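You operate a simulated robot arm through the tools that you are given. There is no shell and no other tool.

The job below is to be done with a simulated two-armed robot. You get a single attempt, and the scene is never put back.

TASK
Hold the clothes brush, sponge the fluff off it and lay it in the yellow basin.
Fine: put the orange sponge back; pass the brush to your other hand on the way. Set down upright: orange sponge. What is to be rubbed or washed off counts as gone when no trace of it is left.

Only the result counts: the job must be done as asked and must still hold three seconds after the hand-in. Knocking over, shifting, dropping, spilling or breaking anything else fails it.

THE ROBOT
Two 7-joint arms with two-finger parallel grippers on one trunk that stands fixed in place. Base frame: the origin is at the foot of the trunk, x ahead of it, y to its left, z up; the work surface is at about z = 0.78. Units: m, degrees, N and s.
The left shoulder is at [0.07, 0.134, 1.226], the right one opposite. With the tool pointing down near the work surface each hand reaches from about 0.1 to 0.62 m from the base axis, measured 20 degrees to its own side. Payload 1.57 kg a hand.
The TCP of each hand is the grasp point between the finger pads, 0.03 m short of the fingertips. In the tool frame z runs along the fingers and y along their closing line. Largest opening 0.08 m; finger width 0.017, thickness 0.012; the body of the gripper, 0.04 by 0.082 m, starts 0.08 m behind the TCP.
Orientation is that of the tool frame in the base frame, as a unit quaternion [w, x, y, z]. With the fingers straight down and closing along the base's y, the tool's x points along the base's -x, its y along +y and its z along -z.

THE INTERFACE
- The arms move only by the tool send_rows. It takes "left_motion", "right_motion" or both (then of equal length, played together; a hand with none holds still); each is one flat list of numbers, 7 for each row, row after row: the closure, from 0 (fully open) to 1 (shut), then the shift along the tool's x, y, z in m, then the turn, a rotation vector about the tool's x, y, z in degrees. In form: [claw, dx, dy, dz, ax, ay, az, claw, dx, dy, dz, ax, ay, az, ...]. A call has 1 to 20 rows; each row shifts and turns the commanded pose from where the row before left it, along the tool's axes as they then stand. Rows are played at 5 a second. More than 0.05 m and 8.6 degrees between two rows, or a gripper value outside its range, and nothing of the call is played. A pose out of reach is approached as far as the arm can. The call stops where the force on the tool passes 40 N (or 10 N more than at its start, if that is more) or the arm is blocked; 0.2 s more then pass. Each finger travels about 0.153 m/s and halts on what it meets, pressing with about 40 N; the grip force reading is that of the motor and also rises with nothing between the fingers. The clock runs only during rows and for 0.2 s after the last one: add rows that do not move to give the fingers time. It gives the time, the measured TCP pose, the force on the tool (base axes), the opening and the grip force at its end, in the units of the frame above (readings bear some noise), with the torque about the TCP (base axes, N m) and any sound that the robot's microphone picked up.
- Cameras (640 x 400 px; columns grow to the right, rows downward): "scene" is now at [0.1168, 0.0423, 1.4357]; the picture's right is [0.52, -0.86, 0.00], its down [-0.64, -0.39, -0.66] and it looks along [0.57, 0.34, -0.75] (base axes); focal length 357 px, centre (320, 200). "left" rides on the left gripper at [0.072, 0.007, -0.122] in its tool frame; the picture's right is [-0.09, 1.00, 0.00], its down [-0.84, -0.08, -0.54] and it looks along [-0.54, -0.05, 0.84] (tool axes); focal length 238 px, centre (320, 200). "right" rides on the right gripper at [0.072, -0.007, -0.122] in its tool frame; the picture's right is [0.09, 1.00, 0.00], its down [-0.84, 0.08, -0.54] and it looks along [-0.54, 0.05, 0.84] (tool axes); focal length 238 px, centre (320, 200). There is no depth. A picture from a camera that has moved, and an enlarged one, comes with that camera's place and axes in the base frame and with its lens.
- camera(camera): a new picture of that camera. It takes no simulated time.
- slide_trunk(by): slides the trunk up (or, below 0, down) by that many m; the arms and the scene camera ride with it, the base frame stays. It gives what a move gives, with no picture.
- aim_head(pan, tilt): turns the head with the scene camera to pan (to the left, within 86 degrees either way) and tilt (down, from -29 to 69), counted from straight ahead of the robot. It gives what a move gives.
- inspect(camera, box): a new picture of the part [left, top, right, bottom] of that camera's present view, enlarged. It takes no simulated time.
- finish_job(): hands the job in; it is judged then, once.

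Places have to be worked out from the pictures, the camera data and where the tool is seen. Open the grippers and draw the arms clear of the work before you hand the job in, unless the task says otherwise.

The tools are called after "Request:" as name(argument=value, ...) on one line, values as JSON. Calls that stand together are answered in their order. send_rows: Moves the arms, as the interface text tells. Its arguments: {"type":"object","properties":{"left_motion":{"type":"array","items":{"type":"number"}},"right_motion":{"type":"array","items":{"type":"number"}}},"required":[]} The other tools are called the same way: slide_trunk (by) slides the trunk up or down; aim_head (pan, tilt) turns the head that bears the scene camera; camera (camera) takes a picture; inspect (camera, box) takes an enlarged picture of a part of a camera's view; finish_job () hands the job in.

At the start:

```text
time_s: 0.0
left_ee_pos: [0.3253, 0.4306, 1.0737]
left_tool_rot: [0.0, 0.0, 1.0, 0.0]
left_ft_force: [0.0, 0.0, -0.3]
left_moment: [0.03, -0.03, 0.0]
left_grip_width: 0.0801
left_grasp_force: 0.0
right_ee_pos: [0.3896, -0.0037, 1.1663]
right_tool_rot: [0.001, -0.001, 1.0, 0.0]
right_ft_force: [0.0, 0.8, -0.2]
right_moment: [0.01, 0.02, 0.0]
right_grip_width: 0.0801
right_grasp_force: 0.1
trunk travel left (down, up): [-0.8, 0.14]
head pan, tilt: [31.2, 48.4]
```

scene: 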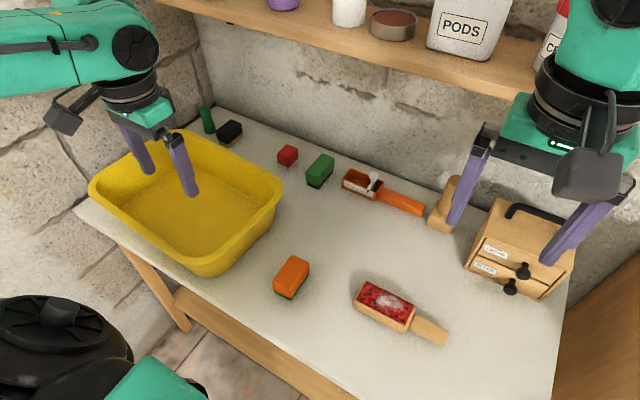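
right: 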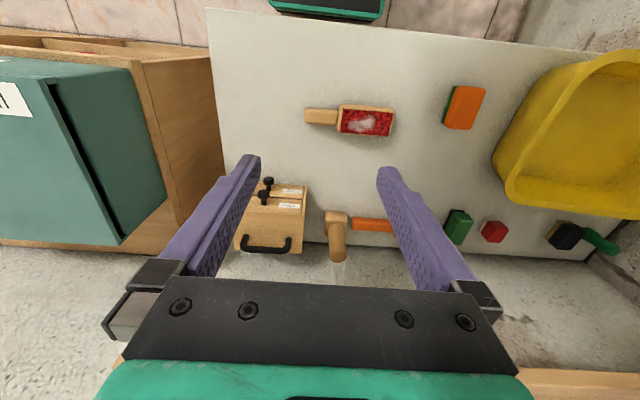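
left: 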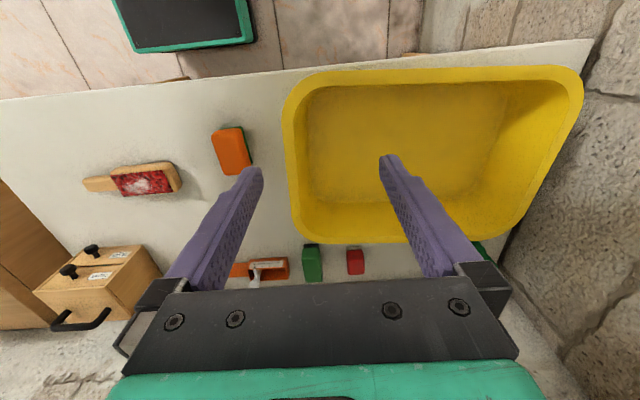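

I'll start with enlarged views of the brush, the sponge and the rest of the bench to identify things precisely.

Request:
inspect(camera="scene", box=[250, 240, 470, 378])

Request:
inspect(camera="scene", box=[260, 120, 480, 258])

Request:
inspect(camera="right", box=[280, 70, 520, 220])

Request:
inspect(camera="left", box=[60, 100, 300, 250])

```text
2.90 times, centred on (360, 309) of scene
camera zoom: at [0.1168, 0.0423, 1.4357], right [0.52, -0.86, 0.0], down [-0.64, -0.39, -0.66], along [0.57, 0.34, -0.75], focal length 1034 px, centre (204, -116)
```

zoom: 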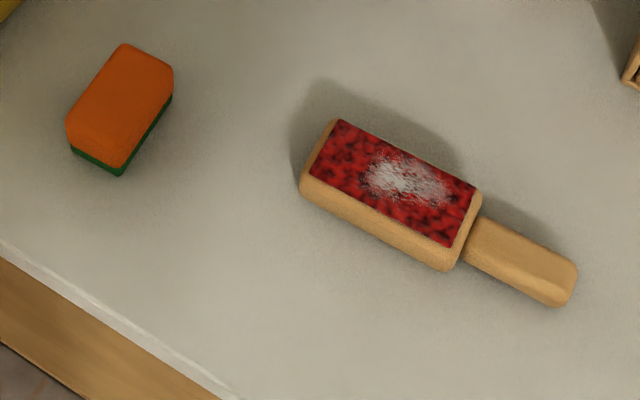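

```text
2.90 times, centred on (370, 189) of scene
camera zoom: at [0.1168, 0.0423, 1.4357], right [0.52, -0.86, 0.0], down [-0.64, -0.39, -0.66], along [0.57, 0.34, -0.75], focal length 1034 px, centre (175, 232)
```

zoom: 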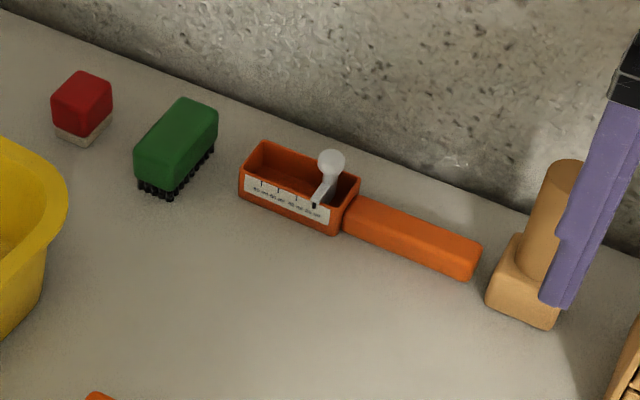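

```text
2.67 times, centred on (400, 145) of right
camera zoom: at [0.3164, -0.0101, 1.2888], right [-0.09, 1.0, 0.0], down [0.84, 0.08, 0.54], along [0.54, 0.05, -0.84], focal length 636 px, centre (107, 347)
```

zoom: 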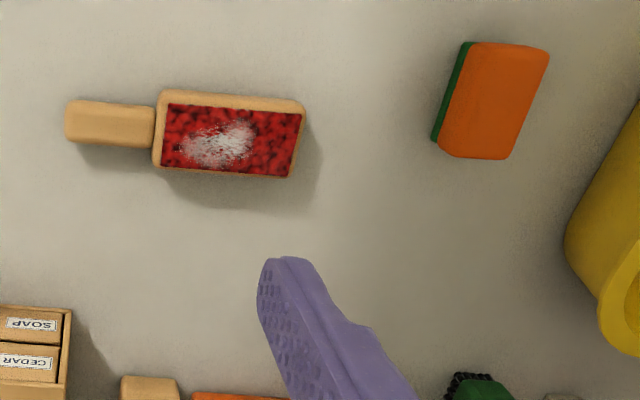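

```text
2.67 times, centred on (180, 175) of left
camera zoom: at [0.2535, 0.4361, 1.1967], right [0.09, 1.0, 0.0], down [0.84, -0.08, 0.54], along [0.54, -0.05, -0.84], focal length 636 px, centre (693, 267)
```

zoom: 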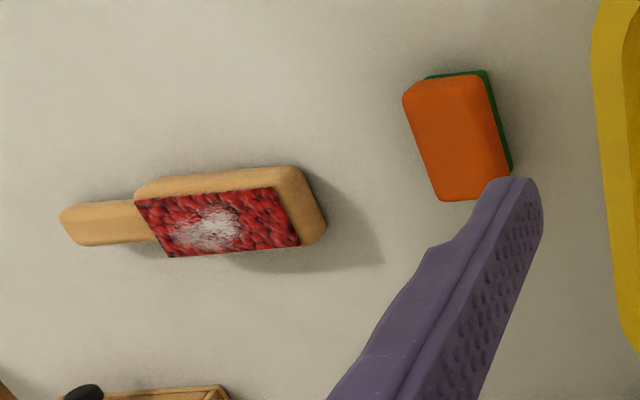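

The brush (red pad up, white fluff) lies about x 0.43, with its head at y 0.04–0.147, top about z 0.815, and its handle reaching to y≈-0.03. The sponge sits at about (0.388, 0.268), top about 0.82, orange side up. I bring the right hand above the handle, turned so its fingers close across the handle and its camera faces outward.

Request:
send_rows(right_motion=[0, -0.011, -0.0015, 0.04, 0, 0, 0, 0, -0.011, -0.0015, 0.04, 0, 0, 0, 0, -0.011, -0.0015, 0.04, 0, 0, 0, 0, -0.0104, -0.0015, 0.04, 0, 0, 0, 0, 0, 0, 0, 0, 0, -8, 0, 0, 0, 0, 0, 0, -8, 0, 0, 0, 0, 0, 0, -8, 0, 0, 0, 0, 0, 0, -8, 0, 0, 0, 0, 0, 0, -8, 0, 0, 0, 0, 0, 0, -8, 0, 0, 0, 0, 0, 0, -8, 0, 0, 0, 0, 0, 0, -8, 0, 0, 0, 0, 0, 0, -8, 0, 0, 0, 0, 0, 0, -8, 0, 0, 0, 0, 0, 0, -5, 0, 0, 0, 0, 0, 0, 0])

```text
time_s: 3.4
left_ee_pos: [0.3252, 0.4302, 1.0759]
left_tool_rot: [0.0, 0.0, 1.0, 0.0]
left_ft_force: [0.8, 0.0, 0.6]
left_moment: [0.0, -0.01, -0.04]
left_grip_width: 0.0799
left_grasp_force: 0.0
right_ee_pos: [0.4309, -0.0087, 1.0053]
right_tool_rot: [0.0, -0.427, 0.904, 0.0]
right_ft_force: [-0.4, -0.6, -0.4]
right_moment: [0.05, 0.03, 0.02]
right_grip_width: 0.0801
right_grasp_force: 0.1
right hand out of reach, approached as far as the arm can: row 11, 12, 13, 14
trunk travel left (down, up): [-0.8, 0.14]
head pan, tilt: [31.2, 48.4]
```

The wrist stops at about -50° of yaw, so I'll turn it the other way, to +90°, for the same closing line across the handle.

Request:
send_rows(right_motion=[0, 0, 0, 0, 0, 0, 8.27, 0, 0, 0, 0, 0, 0, 8.27, 0, 0, 0, 0, 0, 0, 8.27, 0, 0, 0, 0, 0, 0, 8.27, 0, 0, 0, 0, 0, 0, 8.27, 0, 0, 0, 0, 0, 0, 8.27, 0, 0, 0, 0, 0, 0, 8.27, 0, 0, 0, 0, 0, 0, 8.27, 0, 0, 0, 0, 0, 0, 8.27, 0, 0, 0, 0, 0, 0, 8.27, 0, 0, 0, 0, 0, 0, 8.27, 0, 0, 0, 0, 0, 0, 8.27, 0, 0, 0, 0, 0, 0, 8.27, 0, 0, 0, 0, 0, 0, 8.27, 0, 0, 0, 0, 0, 0, 8.27, 0, 0, 0, 0, 0, 0, 8.27, 0, 0, 0, 0, 0, 0, 8.27, 0, 0, 0, 0, 0, 0, 0])

```text
time_s: 7.2
left_ee_pos: [0.3243, 0.4304, 1.0748]
left_tool_rot: [0.0, 0.001, 1.0, 0.0]
left_ft_force: [0.4, 0.8, -0.8]
left_moment: [-0.01, -0.01, 0.0]
left_grip_width: 0.08
left_grasp_force: 0.1
right_ee_pos: [0.4338, -0.011, 1.0064]
right_tool_rot: [-0.001, 0.692, 0.722, 0.0]
right_ft_force: [0.2, -1.1, 0.2]
right_moment: [0.04, 0.01, 0.0]
right_grip_width: 0.08
right_grasp_force: 0.0
trunk travel left (down, up): [-0.8, 0.14]
head pan, tilt: [31.2, 48.4]
```

Yaw is now about 87.6°. Next I tilt the hand 45° so its body leans outward (toward -y), then look down at the brush with its camera.

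Request:
send_rows(right_motion=[0, 0, 0, 0, 0, 7.5, 0, 0, 0, 0, 0, 0, 7.5, 0, 0, 0, 0, 0, 0, 7.5, 0, 0, 0, 0, 0, 0, 7.5, 0, 0, 0, 0, 0, 0, 7.5, 0, 0, 0, 0, 0, 0, 7.5, 0, 0, 0, 0, 0, 0, 0, 0])

Request:
camera(camera="right")

Request:
camera(camera="scene")

```text
time_s: 8.8
left_ee_pos: [0.3245, 0.4312, 1.0754]
left_tool_rot: [0.001, 0.0, 1.0, 0.0]
left_ft_force: [-0.3, -0.6, -0.2]
left_moment: [0.0, 0.0, 0.02]
left_grip_width: 0.0798
left_grasp_force: 0.1
right_ee_pos: [0.4327, -0.0099, 1.0061]
right_tool_rot: [-0.276, 0.64, 0.667, 0.265]
right_ft_force: [0.0, -0.2, -0.2]
right_moment: [0.0, 0.03, 0.07]
right_grip_width: 0.0804
right_grasp_force: 0.2
trunk travel left (down, up): [-0.8, 0.14]
head pan, tilt: [31.2, 48.4]
```

```text
taken
camera right: at [0.4268, -0.0452, 1.1438], right [0.99, 0.11, 0.07], down [0.12, -0.97, -0.21], along [0.04, 0.22, -0.98], focal length 238 px, centre (320, 200)
```

right: 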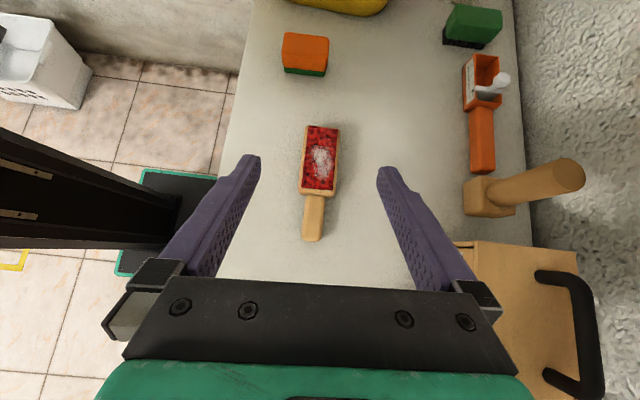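

```text
taken
camera scene: at [0.1168, 0.0425, 1.4357], right [0.52, -0.86, 0.0], down [-0.64, -0.39, -0.66], along [0.57, 0.34, -0.75], focal length 357 px, centre (320, 200)
```

scene: 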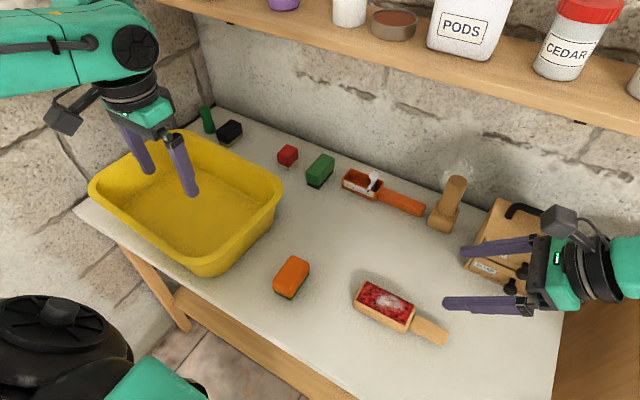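

The hand tilts fine, and the drawer box (x≥0.58) is well clear. A close view gives the exact handle pose.

Request:
inspect(camera="right", box=[260, 115, 380, 190])

Request:
inspect(camera="right", box=[260, 175, 380, 250])

Request:
inspect(camera="scene", box=[340, 270, 460, 345])

```text
5.33 times, centred on (320, 152) of right
camera zoom: at [0.4268, -0.0452, 1.1438], right [0.99, 0.11, 0.07], down [0.12, -0.97, -0.21], along [0.04, 0.22, -0.98], focal length 1271 px, centre (320, 453)
```

zoom: 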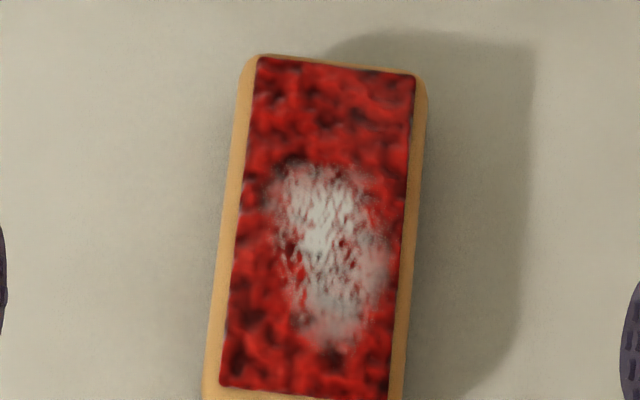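

```text
5.33 times, centred on (320, 212) of right
camera zoom: at [0.4268, -0.0452, 1.1438], right [0.99, 0.11, 0.07], down [0.12, -0.97, -0.21], along [0.04, 0.22, -0.98], focal length 1271 px, centre (320, 133)
```

zoom: 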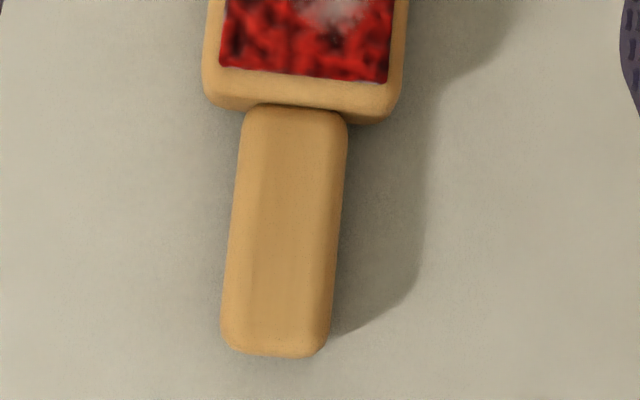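

```text
5.33 times, centred on (400, 308) of scene
camera zoom: at [0.1168, 0.0425, 1.4357], right [0.52, -0.86, 0.0], down [-0.64, -0.39, -0.66], along [0.57, 0.34, -0.75], focal length 1903 px, centre (-107, -373)
```

zoom: 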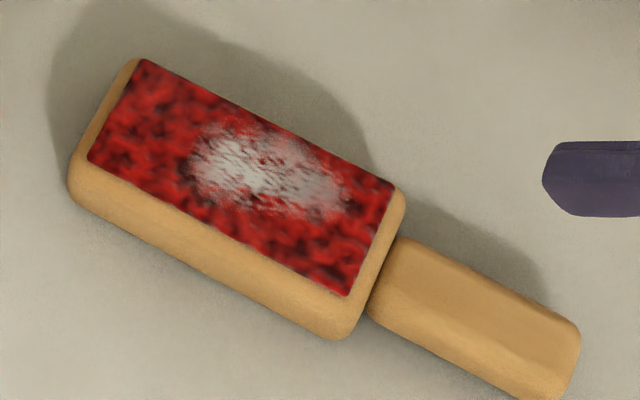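

The handle's centre line is near x=0.435, with y from -0.03 to +0.036, running within about 1.3° of +y. I lower the tilted right hand to TCP (0.435, -0.012, 0.814) with the fingers open.

Request:
send_rows(right_motion=[0, -0.0276, 0.0005, 0.0271, 0, 0, 0, 0, -0.0276, 0.0005, 0.0271, 0, 0, 0, 0, -0.0276, 0.0005, 0.0271, 0, 0, 0, 0, -0.0276, 0.0005, 0.0271, 0, 0, 0, 0, -0.0138, 0.0005, 0.0131, 0, 0, 0, 0, -0.0132, 0, 0.0131, 0, 0, 0, 0, 0, 0, 0, 0, 0, 0])

Request:
camera(camera="right")

Request:
inspect(camera="scene", box=[340, 250, 500, 350])

```text
time_s: 10.4
left_ee_pos: [0.3249, 0.4315, 1.0743]
left_tool_rot: [0.0, 0.0, 1.0, 0.0]
left_ft_force: [0.0, 0.9, 0.5]
left_moment: [0.03, -0.06, 0.0]
left_grip_width: 0.0802
left_grasp_force: 0.0
right_ee_pos: [0.4349, -0.0098, 0.8128]
right_tool_rot: [-0.277, 0.638, 0.667, 0.266]
right_ft_force: [-0.2, 0.2, -0.3]
right_moment: [0.01, -0.01, 0.02]
right_grip_width: 0.08
right_grasp_force: 0.1
trunk travel left (down, up): [-0.8, 0.14]
head pan, tilt: [31.2, 48.4]
```

```text
taken
camera right: at [0.4289, -0.0461, 0.951], right [0.99, 0.11, 0.07], down [0.12, -0.97, -0.21], along [0.04, 0.22, -0.98], focal length 238 px, centre (320, 200)
```

right: 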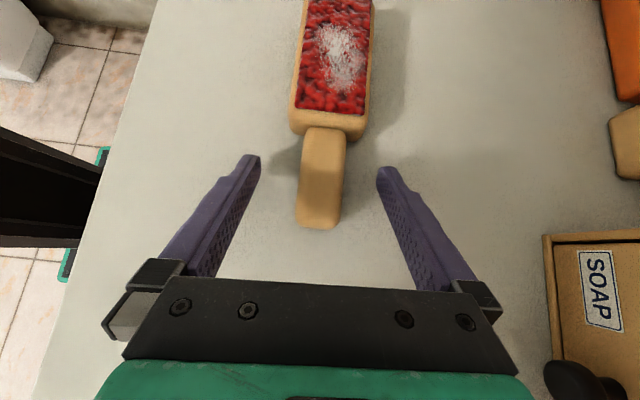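

```text
4.00 times, centred on (420, 300) of scene
camera zoom: at [0.1167, 0.0422, 1.4357], right [0.52, -0.86, 0.0], down [-0.64, -0.39, -0.66], along [0.57, 0.34, -0.75], focal length 1428 px, centre (-80, -200)
```

zoom: 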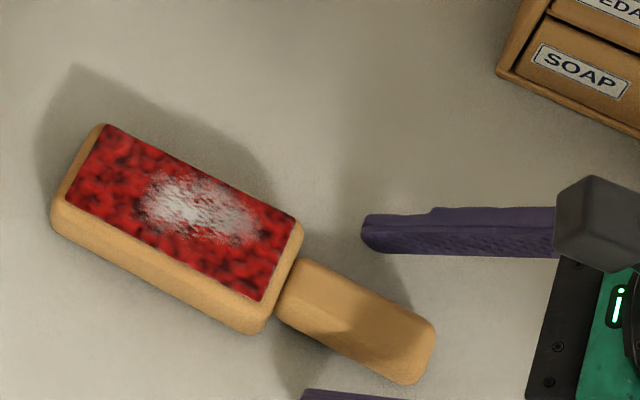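

The fingers straddle the handle, centred on it. I close them gently and let them settle.

Request:
send_rows(right_motion=[0.3, 0, 0, 0, 0, 0, 0, 0.6, 0, 0, 0, 0, 0, 0, 0.8, 0, 0, 0, 0, 0, 0, 1, 0, 0, 0, 0, 0, 0, 1, 0, 0, 0, 0, 0, 0, 1, 0, 0, 0, 0, 0, 0])

Request:
camera(camera="right")

Request:
inspect(camera="scene", box=[340, 250, 500, 350])

```text
time_s: 11.8
left_ee_pos: [0.325, 0.4316, 1.0744]
left_tool_rot: [0.0, 0.0, 1.0, 0.001]
left_ft_force: [0.0, 0.4, -0.2]
left_moment: [0.04, 0.01, 0.03]
left_grip_width: 0.0799
left_grasp_force: 0.1
right_ee_pos: [0.4359, -0.0111, 0.8128]
right_tool_rot: [-0.276, 0.639, 0.668, 0.264]
right_ft_force: [-0.3, -0.2, 0.3]
right_moment: [-0.08, 0.04, 0.03]
right_grip_width: 0.029
right_grasp_force: 39.0
trunk travel left (down, up): [-0.8, 0.14]
head pan, tilt: [31.2, 48.4]
```

```text
taken
camera right: at [0.4291, -0.0463, 0.9512], right [0.99, 0.11, 0.07], down [0.12, -0.97, -0.21], along [0.04, 0.22, -0.98], focal length 238 px, centre (320, 200)
```

right: 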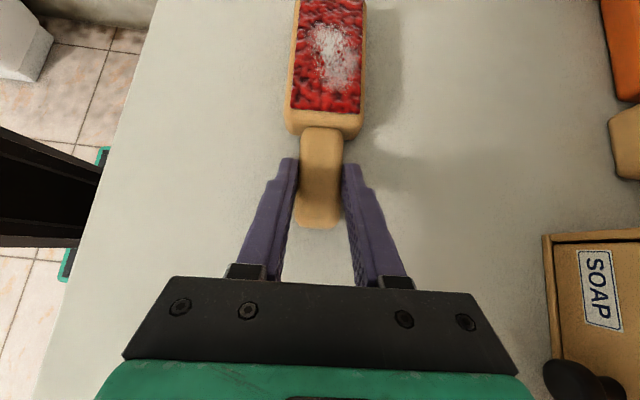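

```text
4.00 times, centred on (420, 300) of scene
camera zoom: at [0.1168, 0.0422, 1.4357], right [0.52, -0.86, 0.0], down [-0.64, -0.39, -0.66], along [0.57, 0.34, -0.75], focal length 1428 px, centre (-80, -200)
```

zoom: 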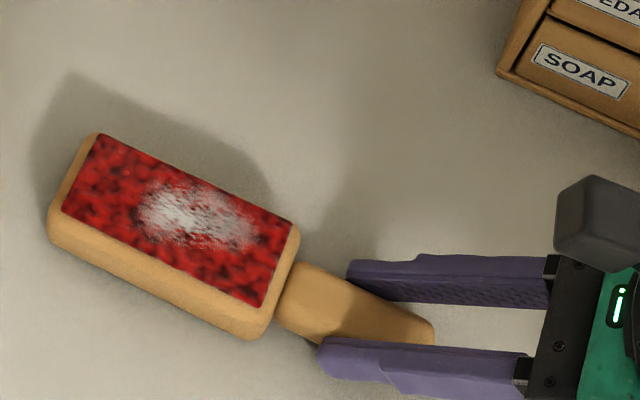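

The brush handle is gripped (0.029 m opening, 39 N). Next, the left hand goes above the sponge for a close look.

Request:
send_rows(left_motion=[0, -0.0126, -0.0327, 0.018, 0, 0, 0, 0, -0.0126, -0.0327, 0.018, 0, 0, 0, 0, -0.0126, -0.0327, 0.018, 0, 0, 0, 0, -0.0126, -0.0327, 0.018, 0, 0, 0, 0, -0.0126, -0.0327, 0.018, 0, 0, 0, 0, 0, 0, 0, 0, 0, 0])

Request:
camera(camera="left")

Request:
inspect(camera="left", box=[240, 130, 400, 230])

Request:
inspect(camera="scene", box=[250, 240, 346, 300])

```text
time_s: 13.2
left_ee_pos: [0.3879, 0.2669, 0.9845]
left_tool_rot: [-0.001, -0.001, 1.0, 0.001]
left_ft_force: [-0.1, -0.3, -1.1]
left_moment: [-0.05, 0.03, -0.02]
left_grip_width: 0.0799
left_grasp_force: 0.0
right_ee_pos: [0.4345, -0.01, 0.8144]
right_tool_rot: [-0.276, 0.639, 0.668, 0.264]
right_ft_force: [0.2, -0.4, 0.1]
right_moment: [-0.04, -0.04, -0.02]
right_grip_width: 0.0294
right_grasp_force: 39.0
trunk travel left (down, up): [-0.8, 0.14]
head pan, tilt: [31.2, 48.4]
```

```text
taken
camera left: at [0.3167, 0.2727, 1.1069], right [0.09, 1.0, 0.0], down [0.84, -0.08, 0.54], along [0.54, -0.05, -0.84], focal length 238 px, centre (320, 200)
```

left: 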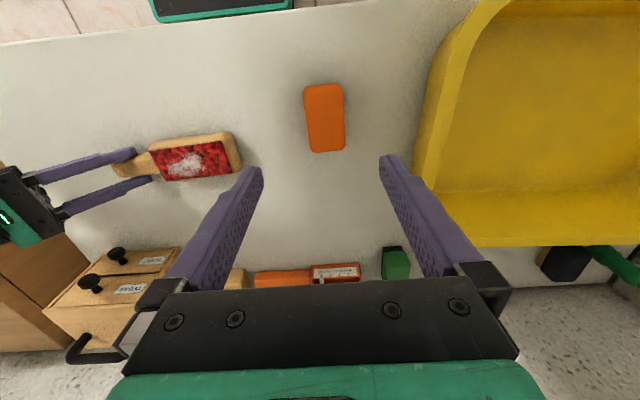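

```text
4.00 times, centred on (320, 180) of left
camera zoom: at [0.3167, 0.2727, 1.1069], right [0.09, 1.0, 0.0], down [0.84, -0.08, 0.54], along [0.54, -0.05, -0.84], focal length 953 px, centre (320, 280)
```

zoom: 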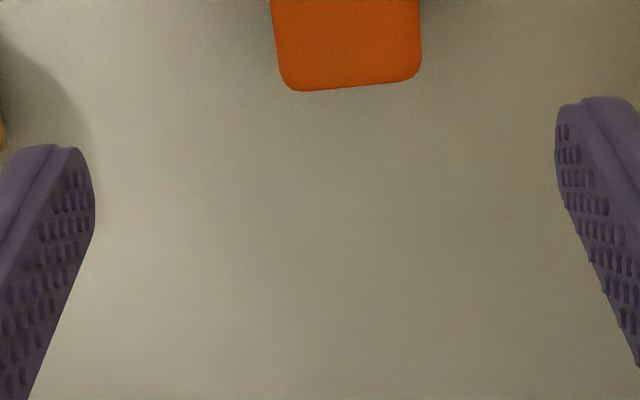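

```text
6.67 times, centred on (298, 270) of scene
camera zoom: at [0.1163, 0.0427, 1.4357], right [0.52, -0.86, 0.0], down [-0.64, -0.39, -0.66], along [0.57, 0.34, -0.75], focal length 2379 px, centre (467, -267)
```

zoom: 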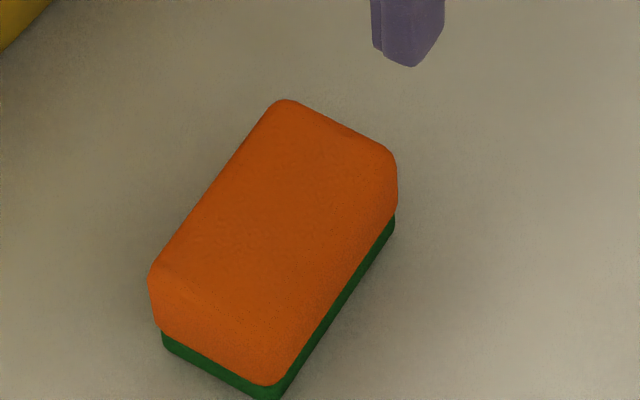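

The sponge measures about 0.075 (x) × 0.045 (y), centred at (0.390, 0.272), unrotated, with its green side down. I lower the left hand to TCP z 0.825 so the fingertips stay about 15 mm above the sponge's underside, then close.

Request:
send_rows(left_motion=[0, -0.0021, 0.0056, 0.0375, 0, 0, 0, 0, 0, 0, 0.0375, 0, 0, 0, 0, 0, 0, 0.0375, 0, 0, 0, 0, 0, 0, 0.0375, 0, 0, 0, 0, 0, 0, 0.0095, 0, 0, 0, 0, 0, 0, 0, 0, 0, 0])

Request:
camera(camera="left")

Request:
inspect(camera="scene", box=[230, 220, 390, 320])

```text
time_s: 14.6
left_ee_pos: [0.3895, 0.2731, 0.8247]
left_tool_rot: [0.0, 0.0, 1.0, 0.001]
left_ft_force: [-0.4, -1.1, -0.5]
left_moment: [-0.01, 0.02, 0.01]
left_grip_width: 0.0799
left_grasp_force: 0.0
right_ee_pos: [0.4357, -0.0122, 0.8137]
right_tool_rot: [-0.276, 0.64, 0.667, 0.265]
right_ft_force: [0.4, 0.3, 0.0]
right_moment: [-0.07, 0.02, 0.01]
right_grip_width: 0.0291
right_grasp_force: 38.7
trunk travel left (down, up): [-0.8, 0.14]
head pan, tilt: [31.2, 48.4]
```

```text
taken
camera left: at [0.319, 0.2781, 0.9468], right [0.09, 1.0, 0.0], down [0.84, -0.08, 0.54], along [0.54, -0.05, -0.84], focal length 238 px, centre (320, 200)
```

left: 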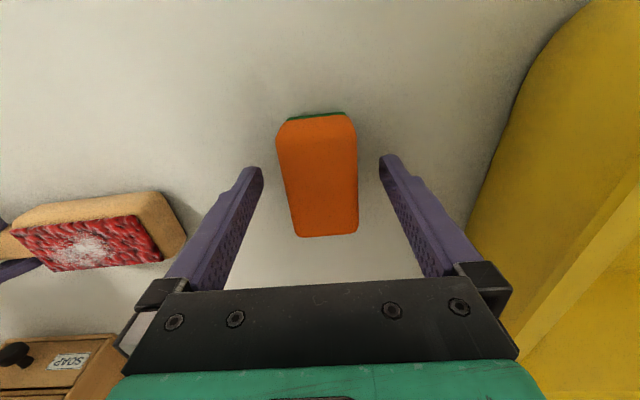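

```text
4.00 times, centred on (310, 270) of scene
camera zoom: at [0.1169, 0.0422, 1.4357], right [0.52, -0.86, 0.0], down [-0.64, -0.39, -0.66], along [0.57, 0.34, -0.75], focal length 1428 px, centre (360, -80)
```

zoom: 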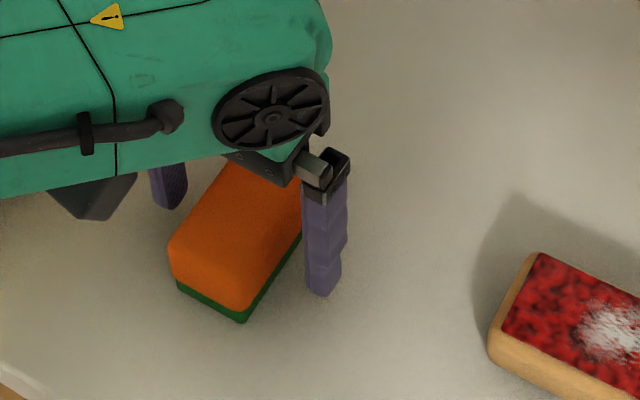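

The sponge sits between the fingers. I close and wait for the grip to settle, with no lift yet.

Request:
send_rows(left_motion=[0.2, 0, 0, 0, 0, 0, 0, 0.4, 0, 0, 0, 0, 0, 0, 0.6, 0, 0, 0, 0, 0, 0, 0.8, 0, 0, 0, 0, 0, 0, 1, 0, 0, 0, 0, 0, 0, 1, 0, 0, 0, 0, 0, 0, 1, 0, 0, 0, 0, 0, 0])

Request:
camera(camera="left")

```text
time_s: 16.2
left_ee_pos: [0.3905, 0.2726, 0.8249]
left_tool_rot: [0.0, 0.001, 1.0, 0.0]
left_ft_force: [-0.6, 0.1, -0.3]
left_moment: [0.01, -0.01, 0.0]
left_grip_width: 0.0437
left_grasp_force: 40.2
right_ee_pos: [0.4353, -0.0111, 0.814]
right_tool_rot: [-0.276, 0.639, 0.668, 0.265]
right_ft_force: [0.2, -0.1, 0.1]
right_moment: [-0.08, 0.03, 0.02]
right_grip_width: 0.0291
right_grasp_force: 39.1
trunk travel left (down, up): [-0.8, 0.14]
head pan, tilt: [31.2, 48.4]
```

```text
taken
camera left: at [0.3191, 0.2782, 0.9471], right [0.09, 1.0, 0.0], down [0.84, -0.08, 0.54], along [0.54, -0.05, -0.84], focal length 238 px, centre (320, 200)
```

left: 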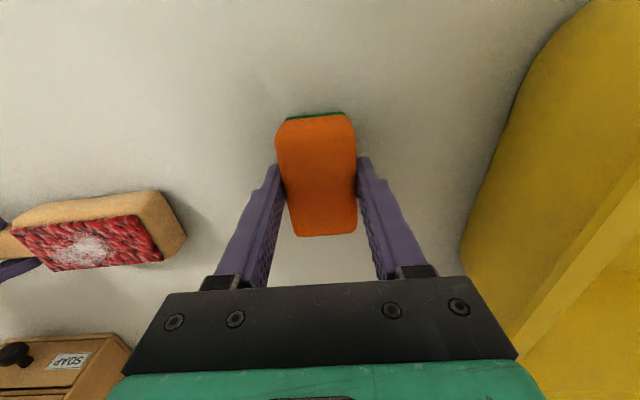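

The sponge is held (0.0437 m). I lift it, carry it over the brush head and stop just above the pad.

Request:
send_rows(left_motion=[1, 0, 0, -0.0375, 0, 0, 0, 1, 0, 0, -0.0375, 0, 0, 0, 1, -0.0114, -0.0394, 0, 0, 0, 0, 1, -0.0114, -0.0394, 0, 0, 0, 0, 1, -0.0114, -0.0394, 0, 0, 0, 0, 1, -0.0113, -0.0393, 0, 0, 0, 0, 1, 0, 0, 0.02, 0, 0, 0, 1, 0, 0, 0.01, 0, 0, 0, 1, 0, 0, 0, 0, 0, 0])

Request:
camera(camera="left")

Request:
camera(camera="right")

Request:
camera(camera="scene")

```text
time_s: 18.2
left_ee_pos: [0.4359, 0.1143, 0.8699]
left_tool_rot: [0.0, -0.001, 1.0, 0.0]
left_ft_force: [0.3, -0.2, -1.0]
left_moment: [0.0, -0.01, -0.02]
left_grip_width: 0.0435
left_grasp_force: 40.5
right_ee_pos: [0.4346, -0.0111, 0.813]
right_tool_rot: [-0.277, 0.638, 0.668, 0.265]
right_ft_force: [-0.3, 0.1, -1.1]
right_moment: [-0.05, 0.01, 0.01]
right_grip_width: 0.0292
right_grasp_force: 39.0
trunk travel left (down, up): [-0.8, 0.14]
head pan, tilt: [31.2, 48.4]
```

```text
taken
camera left: at [0.3642, 0.1203, 0.9921], right [0.09, 1.0, 0.0], down [0.84, -0.08, 0.54], along [0.54, -0.05, -0.84], focal length 238 px, centre (320, 200)
```

left: 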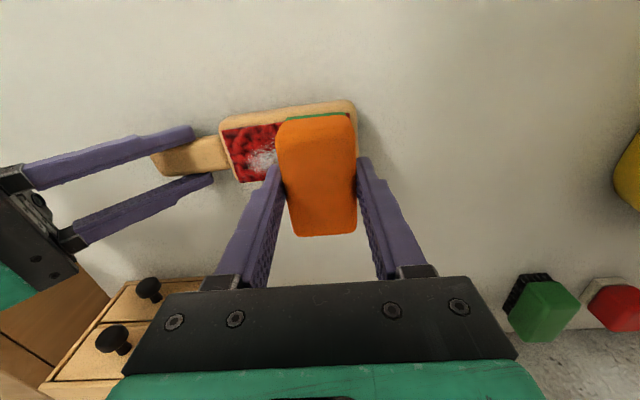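

```text
taken
camera right: at [0.4291, -0.0465, 0.9512], right [0.99, 0.11, 0.07], down [0.12, -0.97, -0.21], along [0.04, 0.22, -0.98], focal length 238 px, centre (320, 200)
```

right: 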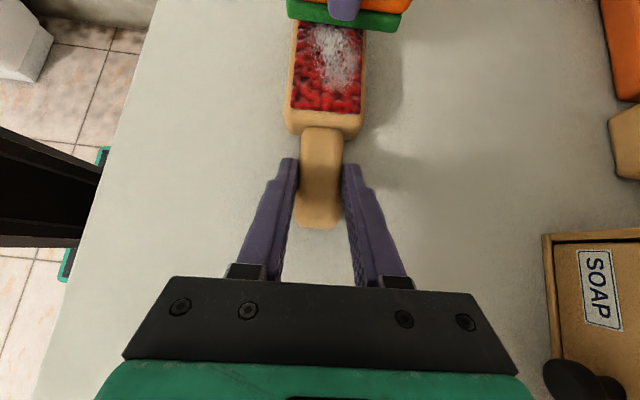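

```text
taken
camera scene: at [0.1169, 0.0419, 1.4357], right [0.52, -0.86, 0.0], down [-0.64, -0.39, -0.66], along [0.57, 0.34, -0.75], focal length 357 px, centre (320, 200)
```

scene: 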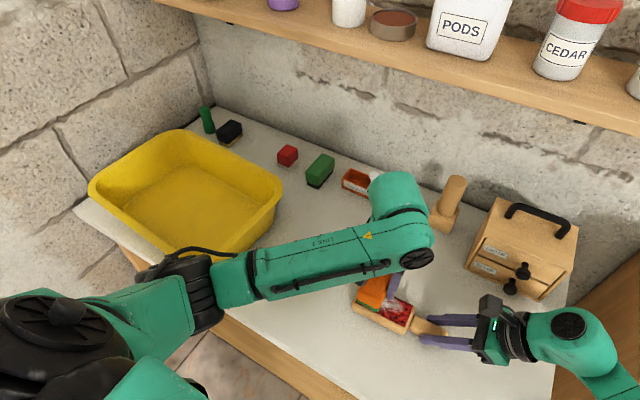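

The sponge hangs just over the far part of the pad and the right camera sees the fluff. I lower it in small steps until it touches.

Request:
send_rows(left_motion=[1, 0, 0, 0.003, 0, 0, 0, 1, 0, 0, 0.003, 0, 0, 0, 1, 0, 0, 0.002, 0, 0, 0, 1, 0, 0, 0.002, 0, 0, 0, 1, 0, 0, 0, 0, 0, 0])

```text
time_s: 19.4
left_ee_pos: [0.4355, 0.1151, 0.8603]
left_tool_rot: [0.0, 0.0, 1.0, 0.0]
left_ft_force: [0.8, -0.1, -0.6]
left_moment: [-0.01, -0.02, -0.02]
left_grip_width: 0.0439
left_grasp_force: 39.9
right_ee_pos: [0.4349, -0.0113, 0.8117]
right_tool_rot: [-0.277, 0.639, 0.667, 0.265]
right_ft_force: [-0.7, -0.2, 0.2]
right_moment: [-0.01, -0.02, 0.02]
right_grip_width: 0.0293
right_grasp_force: 38.9
trunk travel left (down, up): [-0.8, 0.14]
head pan, tilt: [31.2, 48.4]
```

Request:
send_rows(left_motion=[1, 0, 0, 0.001, 0, 0, 0, 1, 0, 0, 0.001, 0, 0, 0, 1, 0, 0, 0.001, 0, 0, 0, 1, 0, 0, 0, 0, 0, 0])

Request:
inspect(camera="right", box=[260, 0, 420, 100])

```text
time_s: 20.4
left_ee_pos: [0.4355, 0.1155, 0.8601]
left_tool_rot: [0.002, 0.0, 1.0, -0.001]
left_ft_force: [-0.2, 0.0, 22.9]
left_moment: [0.01, 0.26, -0.03]
left_grip_width: 0.0436
left_grasp_force: 39.7
right_ee_pos: [0.4339, -0.0113, 0.8146]
right_tool_rot: [-0.275, 0.64, 0.667, 0.265]
right_ft_force: [4.3, 2.6, -7.9]
right_moment: [-0.38, -0.09, -0.57]
right_grip_width: 0.0288
right_grasp_force: 39.2
trunk travel left (down, up): [-0.8, 0.14]
head pan, tilt: [31.2, 48.4]
```

```text
4.00 times, centred on (340, 50) of right
camera zoom: at [0.4282, -0.0464, 0.9514], right [0.99, 0.11, 0.07], down [0.12, -0.97, -0.21], along [0.04, 0.21, -0.98], focal length 953 px, centre (240, 800)
```

zoom: 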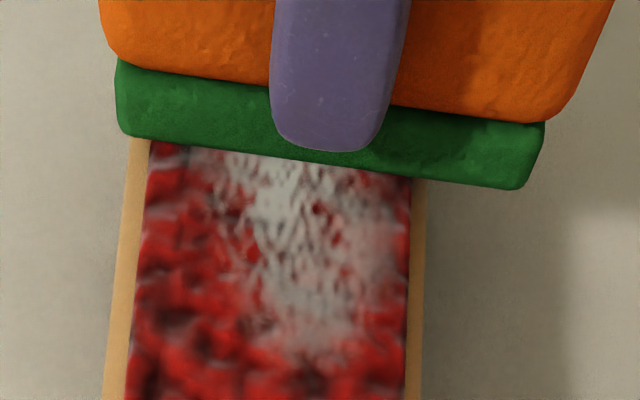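

There is contact at about 23 N, with TCP z 0.860. I ease off by about 1.5 mm and sweep toward the handle and back in short steps.

Request:
send_rows(left_motion=[1, 0, 0, -0.0015, 0, 0, 0, 1, 0, -0.01, 0, 0, 0, 0, 1, 0, -0.01, 0, 0, 0, 0, 1, 0, -0.01, 0, 0, 0, 0, 1, 0, -0.01, 0, 0, 0, 0, 1, 0, -0.01, 0, 0, 0, 0, 1, 0, 0, 0, 0, 0, 0])

Request:
camera(camera="right")

Request:
camera(camera="scene")

```text
time_s: 22.0
left_ee_pos: [0.4341, 0.0648, 0.8578]
left_tool_rot: [0.0, 0.0, 1.0, 0.0]
left_ft_force: [-0.7, 5.7, 9.6]
left_moment: [0.21, 0.05, -0.02]
left_grip_width: 0.0437
left_grasp_force: 39.7
right_ee_pos: [0.4353, -0.0108, 0.8132]
right_tool_rot: [-0.276, 0.639, 0.667, 0.265]
right_ft_force: [-0.6, -6.7, -4.5]
right_moment: [-0.33, -0.01, -0.04]
right_grip_width: 0.029
right_grasp_force: 39.5
trunk travel left (down, up): [-0.8, 0.14]
head pan, tilt: [31.2, 48.4]
```

```text
taken
camera right: at [0.4283, -0.0468, 0.9513], right [0.99, 0.11, 0.07], down [0.12, -0.97, -0.21], along [0.04, 0.21, -0.98], focal length 238 px, centre (320, 200)
```

right: 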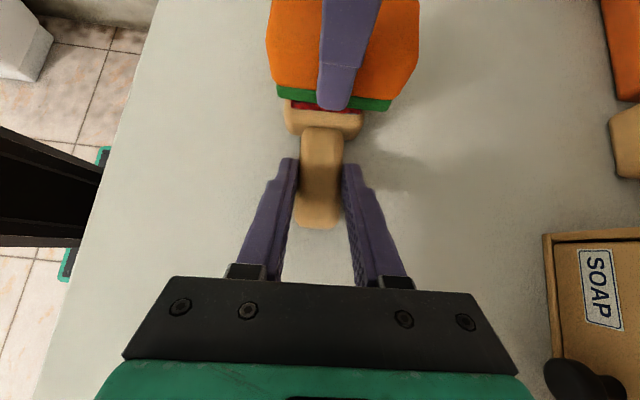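

```text
taken
camera scene: at [0.1157, 0.0416, 1.4358], right [0.52, -0.86, 0.0], down [-0.64, -0.39, -0.66], along [0.57, 0.34, -0.75], focal length 357 px, centre (320, 200)
```

scene: 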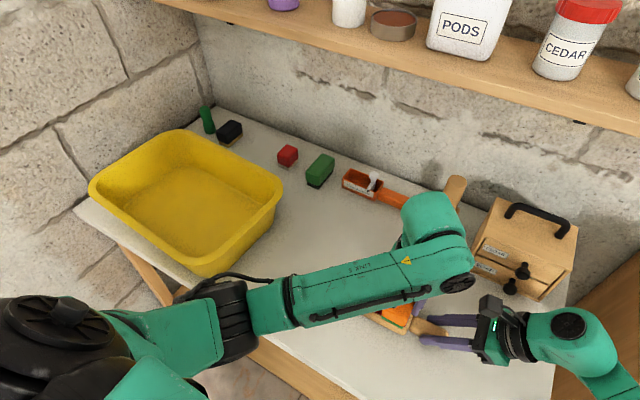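

The sweep went smoothly (about 10 N). I sweep back to y≈0.125 and look at what's left.

Request:
send_rows(left_motion=[1, 0, 0.01, 0, 0, 0, 0, 1, 0, 0.01, 0, 0, 0, 0, 1, 0, 0.01, 0, 0, 0, 0, 1, 0, 0.01, 0, 0, 0, 0, 1, 0, 0.01, 0, 0, 0, 0, 1, 0, 0.01, 0, 0, 0, 0, 1, 0, 0, 0, 0, 0, 0])

Request:
inspect(camera="right", box=[260, 0, 420, 100])

```text
time_s: 23.6
left_ee_pos: [0.4353, 0.1252, 0.8583]
left_tool_rot: [0.001, 0.0, 1.0, 0.0]
left_ft_force: [1.7, -8.6, 15.3]
left_moment: [-0.43, 0.05, 0.0]
left_grip_width: 0.0437
left_grasp_force: 40.3
right_ee_pos: [0.4329, -0.0099, 0.8137]
right_tool_rot: [-0.277, 0.638, 0.667, 0.266]
right_ft_force: [-1.0, 12.1, -7.6]
right_moment: [-0.8, -0.05, 0.04]
right_grip_width: 0.0291
right_grasp_force: 38.5
trunk travel left (down, up): [-0.8, 0.14]
head pan, tilt: [31.2, 48.4]
```

```text
4.00 times, centred on (340, 50) of right
camera zoom: at [0.4283, -0.0458, 0.9517], right [0.99, 0.11, 0.07], down [0.12, -0.97, -0.21], along [0.04, 0.22, -0.98], focal length 953 px, centre (240, 800)
```

zoom: 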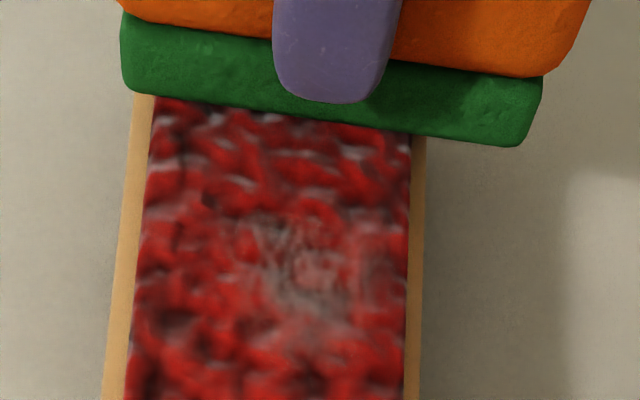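

The rub works; only faint traces remain around y≈0.06–0.09. I'll do more strokes over the whole length.

Request:
send_rows(left_motion=[1, 0, -0.011, 0, 0, 0, 0, 1, 0, -0.011, 0, 0, 0, 0, 1, 0, -0.011, 0, 0, 0, 0, 1, 0, -0.011, 0, 0, 0, 0, 1, 0, -0.011, 0, 0, 0, 0, 1, 0, -0.011, 0, 0, 0, 0, 1, 0, 0.011, 0, 0, 0, 0, 1, 0, 0.011, 0, 0, 0, 0, 1, 0, 0.011, 0, 0, 0, 0, 1, 0, 0.011, 0, 0, 0, 0, 1, 0, -0.011, 0, 0, 0, 0, 1, 0, -0.011, 0, 0, 0, 0, 1, 0, -0.011, 0, 0, 0, 0, 1, 0, -0.011, 0, 0, 0, 0, 1, 0, 0, 0, 0, 0, 0])

Request:
send_rows(left_motion=[1, 0, 0.011, 0, 0, 0, 0, 1, 0, 0.011, 0, 0, 0, 0, 1, 0, 0.011, 0, 0, 0, 0, 1, 0, 0.011, 0, 0, 0, 0, 1, 0, -0.011, 0, 0, 0, 0, 1, 0, -0.011, 0, 0, 0, 0, 1, 0, -0.011, 0, 0, 0, 0, 1, 0, -0.011, 0, 0, 0, 0, 1, 0, 0.011, 0, 0, 0, 0, 1, 0, 0.011, 0, 0, 0, 0, 1, 0, 0.011, 0, 0, 0, 0, 1, 0, 0.011, 0, 0, 0, 0, 1, 0, 0.011, 0, 0, 0, 0, 1, 0, 0.011, 0, 0, 0, 0, 1, 0, 0, 0, 0, 0, 0])

Request:
inspect(camera="right", box=[260, 0, 420, 100])

```text
time_s: 26.8
left_ee_pos: [0.434, 0.0588, 0.8587]
left_tool_rot: [0.0, 0.0, 1.0, 0.001]
left_ft_force: [-1.3, 3.7, 6.5]
left_moment: [0.11, 0.09, -0.03]
left_grip_width: 0.0437
left_grasp_force: 39.5
right_ee_pos: [0.4359, -0.0113, 0.8136]
right_tool_rot: [-0.276, 0.639, 0.667, 0.265]
right_ft_force: [0.6, -5.7, -0.2]
right_moment: [0.46, 0.08, 0.03]
right_grip_width: 0.0292
right_grasp_force: 38.4
trunk travel left (down, up): [-0.8, 0.14]
head pan, tilt: [31.2, 48.4]
```

```text
time_s: 30.0
left_ee_pos: [0.4349, 0.1245, 0.8594]
left_tool_rot: [0.0, 0.0, 1.0, 0.0]
left_ft_force: [-0.2, -1.2, 2.4]
left_moment: [-0.04, -0.02, -0.02]
left_grip_width: 0.0436
left_grasp_force: 40.1
right_ee_pos: [0.4339, -0.0109, 0.8133]
right_tool_rot: [-0.277, 0.638, 0.668, 0.264]
right_ft_force: [0.8, 1.3, 0.8]
right_moment: [0.12, 0.0, -0.01]
right_grip_width: 0.0289
right_grasp_force: 38.6
trunk travel left (down, up): [-0.8, 0.14]
head pan, tilt: [31.2, 48.4]
```

```text
4.00 times, centred on (340, 50) of right
camera zoom: at [0.4289, -0.0463, 0.9514], right [0.99, 0.11, 0.07], down [0.12, -0.97, -0.21], along [0.04, 0.22, -0.98], focal length 953 px, centre (240, 800)
```

zoom: 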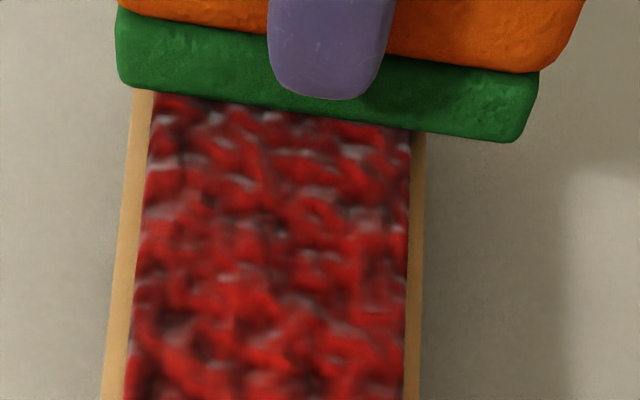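

The fluff looks gone in the visible part. I raise the sponge off and move it aside to inspect the whole pad from several cameras.

Request:
send_rows(left_motion=[1, 0, 0, -0.02, 0, 0, 0, 1, 0, 0, -0.03, 0, 0, 0, 1, 0, 0.045, 0, 0, 0, 0, 1, 0, 0.045, 0, 0, 0, 0, 1, 0, 0, 0, 0, 0, 0])

Request:
inspect(camera="right", box=[260, 0, 420, 100])

Request:
inspect(camera="scene", box=[340, 270, 460, 345])

Request:
camera(camera="left")

```text
time_s: 31.2
left_ee_pos: [0.4358, 0.2146, 0.9097]
left_tool_rot: [-0.001, -0.001, 1.0, 0.0]
left_ft_force: [0.3, -0.2, 0.1]
left_moment: [0.04, -0.01, 0.0]
left_grip_width: 0.0436
left_grasp_force: 40.1
right_ee_pos: [0.4352, -0.0106, 0.8143]
right_tool_rot: [-0.278, 0.638, 0.667, 0.265]
right_ft_force: [0.0, 1.8, 1.9]
right_moment: [0.08, -0.02, -0.03]
right_grip_width: 0.0289
right_grasp_force: 38.8
trunk travel left (down, up): [-0.8, 0.14]
head pan, tilt: [31.2, 48.4]
```

```text
4.00 times, centred on (340, 50) of right
camera zoom: at [0.429, -0.0463, 0.9513], right [0.99, 0.11, 0.07], down [0.12, -0.97, -0.21], along [0.04, 0.22, -0.98], focal length 953 px, centre (240, 800)
```

zoom: 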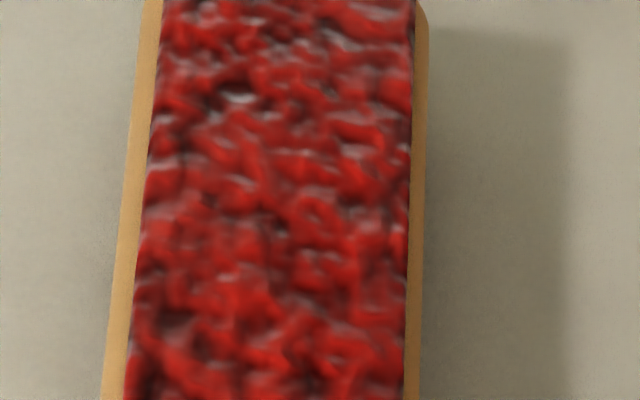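

```text
5.33 times, centred on (400, 308) of scene
camera zoom: at [0.1168, 0.0418, 1.4357], right [0.52, -0.86, 0.0], down [-0.64, -0.39, -0.66], along [0.57, 0.34, -0.75], focal length 1903 px, centre (-107, -373)
```

zoom: 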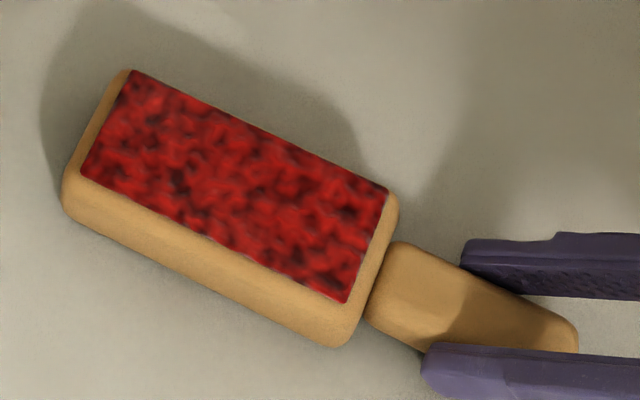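

```text
taken
camera left: at [0.3646, 0.22, 1.032], right [0.09, 1.0, 0.0], down [0.84, -0.08, 0.54], along [0.54, -0.05, -0.84], focal length 238 px, centre (320, 200)
```

left: 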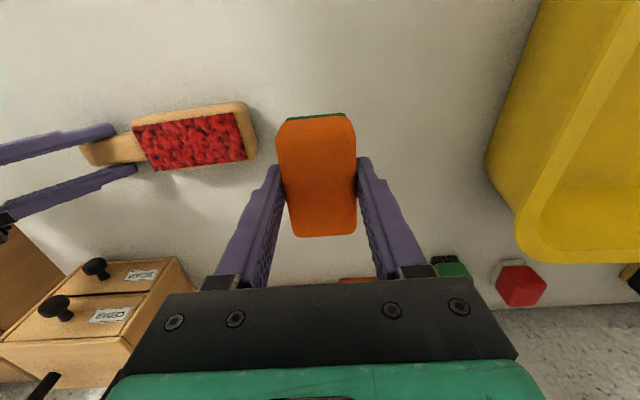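

The pad looks clean overall. I zoom further in from the three cameras to check for leftover traces.

Request:
inspect(camera="right", box=[280, 0, 384, 65])

Request:
inspect(camera="right", box=[280, 50, 384, 115])

Request:
inspect(camera="left", box=[120, 90, 264, 180])

Request:
inspect(camera="scene", box=[350, 280, 422, 325])

```text
6.15 times, centred on (332, 32) of right
camera zoom: at [0.429, -0.0463, 0.9513], right [0.99, 0.11, 0.07], down [0.12, -0.97, -0.21], along [0.04, 0.22, -0.98], focal length 1467 px, centre (246, 1231)
```

zoom: 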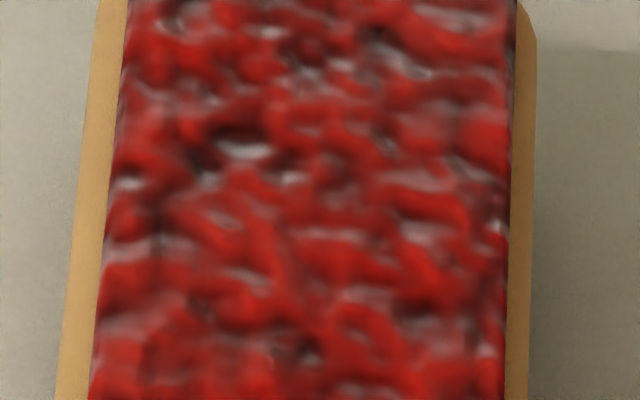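

```text
6.15 times, centred on (332, 82) of right
camera zoom: at [0.429, -0.0463, 0.9513], right [0.99, 0.11, 0.07], down [0.12, -0.97, -0.21], along [0.04, 0.22, -0.98], focal length 1467 px, centre (246, 923)
```

zoom: 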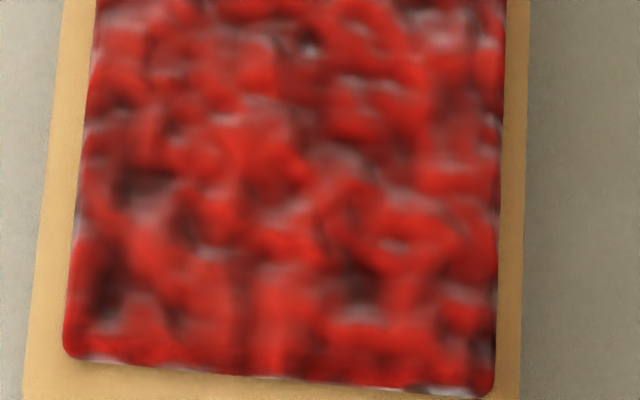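

```text
4.44 times, centred on (192, 135) of left
camera zoom: at [0.3646, 0.22, 1.032], right [0.09, 1.0, 0.0], down [0.84, -0.08, 0.54], along [0.54, -0.05, -0.84], focal length 1059 px, centre (889, 489)
```

zoom: 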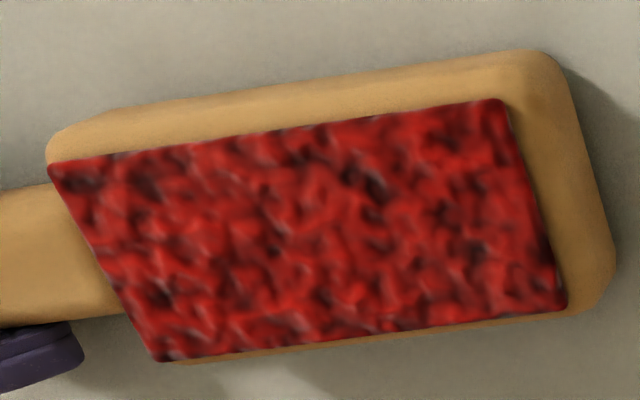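

```text
8.89 times, centred on (386, 302) of scene
camera zoom: at [0.1168, 0.0418, 1.4357], right [0.52, -0.86, 0.0], down [-0.64, -0.39, -0.66], along [0.57, 0.34, -0.75], focal length 3172 px, centre (-267, -711)
```

zoom: 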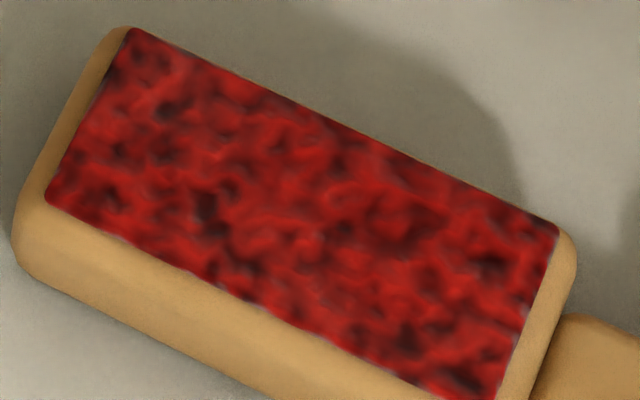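

The remaining flecks appear uniformly over the pad, including parts that were never dirty, so they are texture highlights. To leave no invisible residue I'll make another firm pass anyway.

Request:
send_rows(left_motion=[1, 0, -0.045, 0, 0, 0, 0, 1, 0, -0.045, 0, 0, 0, 0, 1, 0, 0, 0.03, 0, 0, 0, 1, 0, 0, 0.0195, 0, 0, 0, 1, 0, 0, 0.001, 0, 0, 0, 1, 0, 0, 0.001, 0, 0, 0, 1, 0, 0, 0, 0, 0, 0])

```text
time_s: 32.8
left_ee_pos: [0.436, 0.1241, 0.8589]
left_tool_rot: [0.002, 0.0, 1.0, -0.001]
left_ft_force: [0.1, -0.9, 14.9]
left_moment: [-0.05, 0.17, -0.04]
left_grip_width: 0.0438
left_grasp_force: 40.0
right_ee_pos: [0.4348, -0.0115, 0.8125]
right_tool_rot: [-0.276, 0.639, 0.667, 0.265]
right_ft_force: [2.9, 2.9, -4.4]
right_moment: [-0.27, -0.07, -0.42]
right_grip_width: 0.0289
right_grasp_force: 38.5
trunk travel left (down, up): [-0.8, 0.14]
head pan, tilt: [31.2, 48.4]
```

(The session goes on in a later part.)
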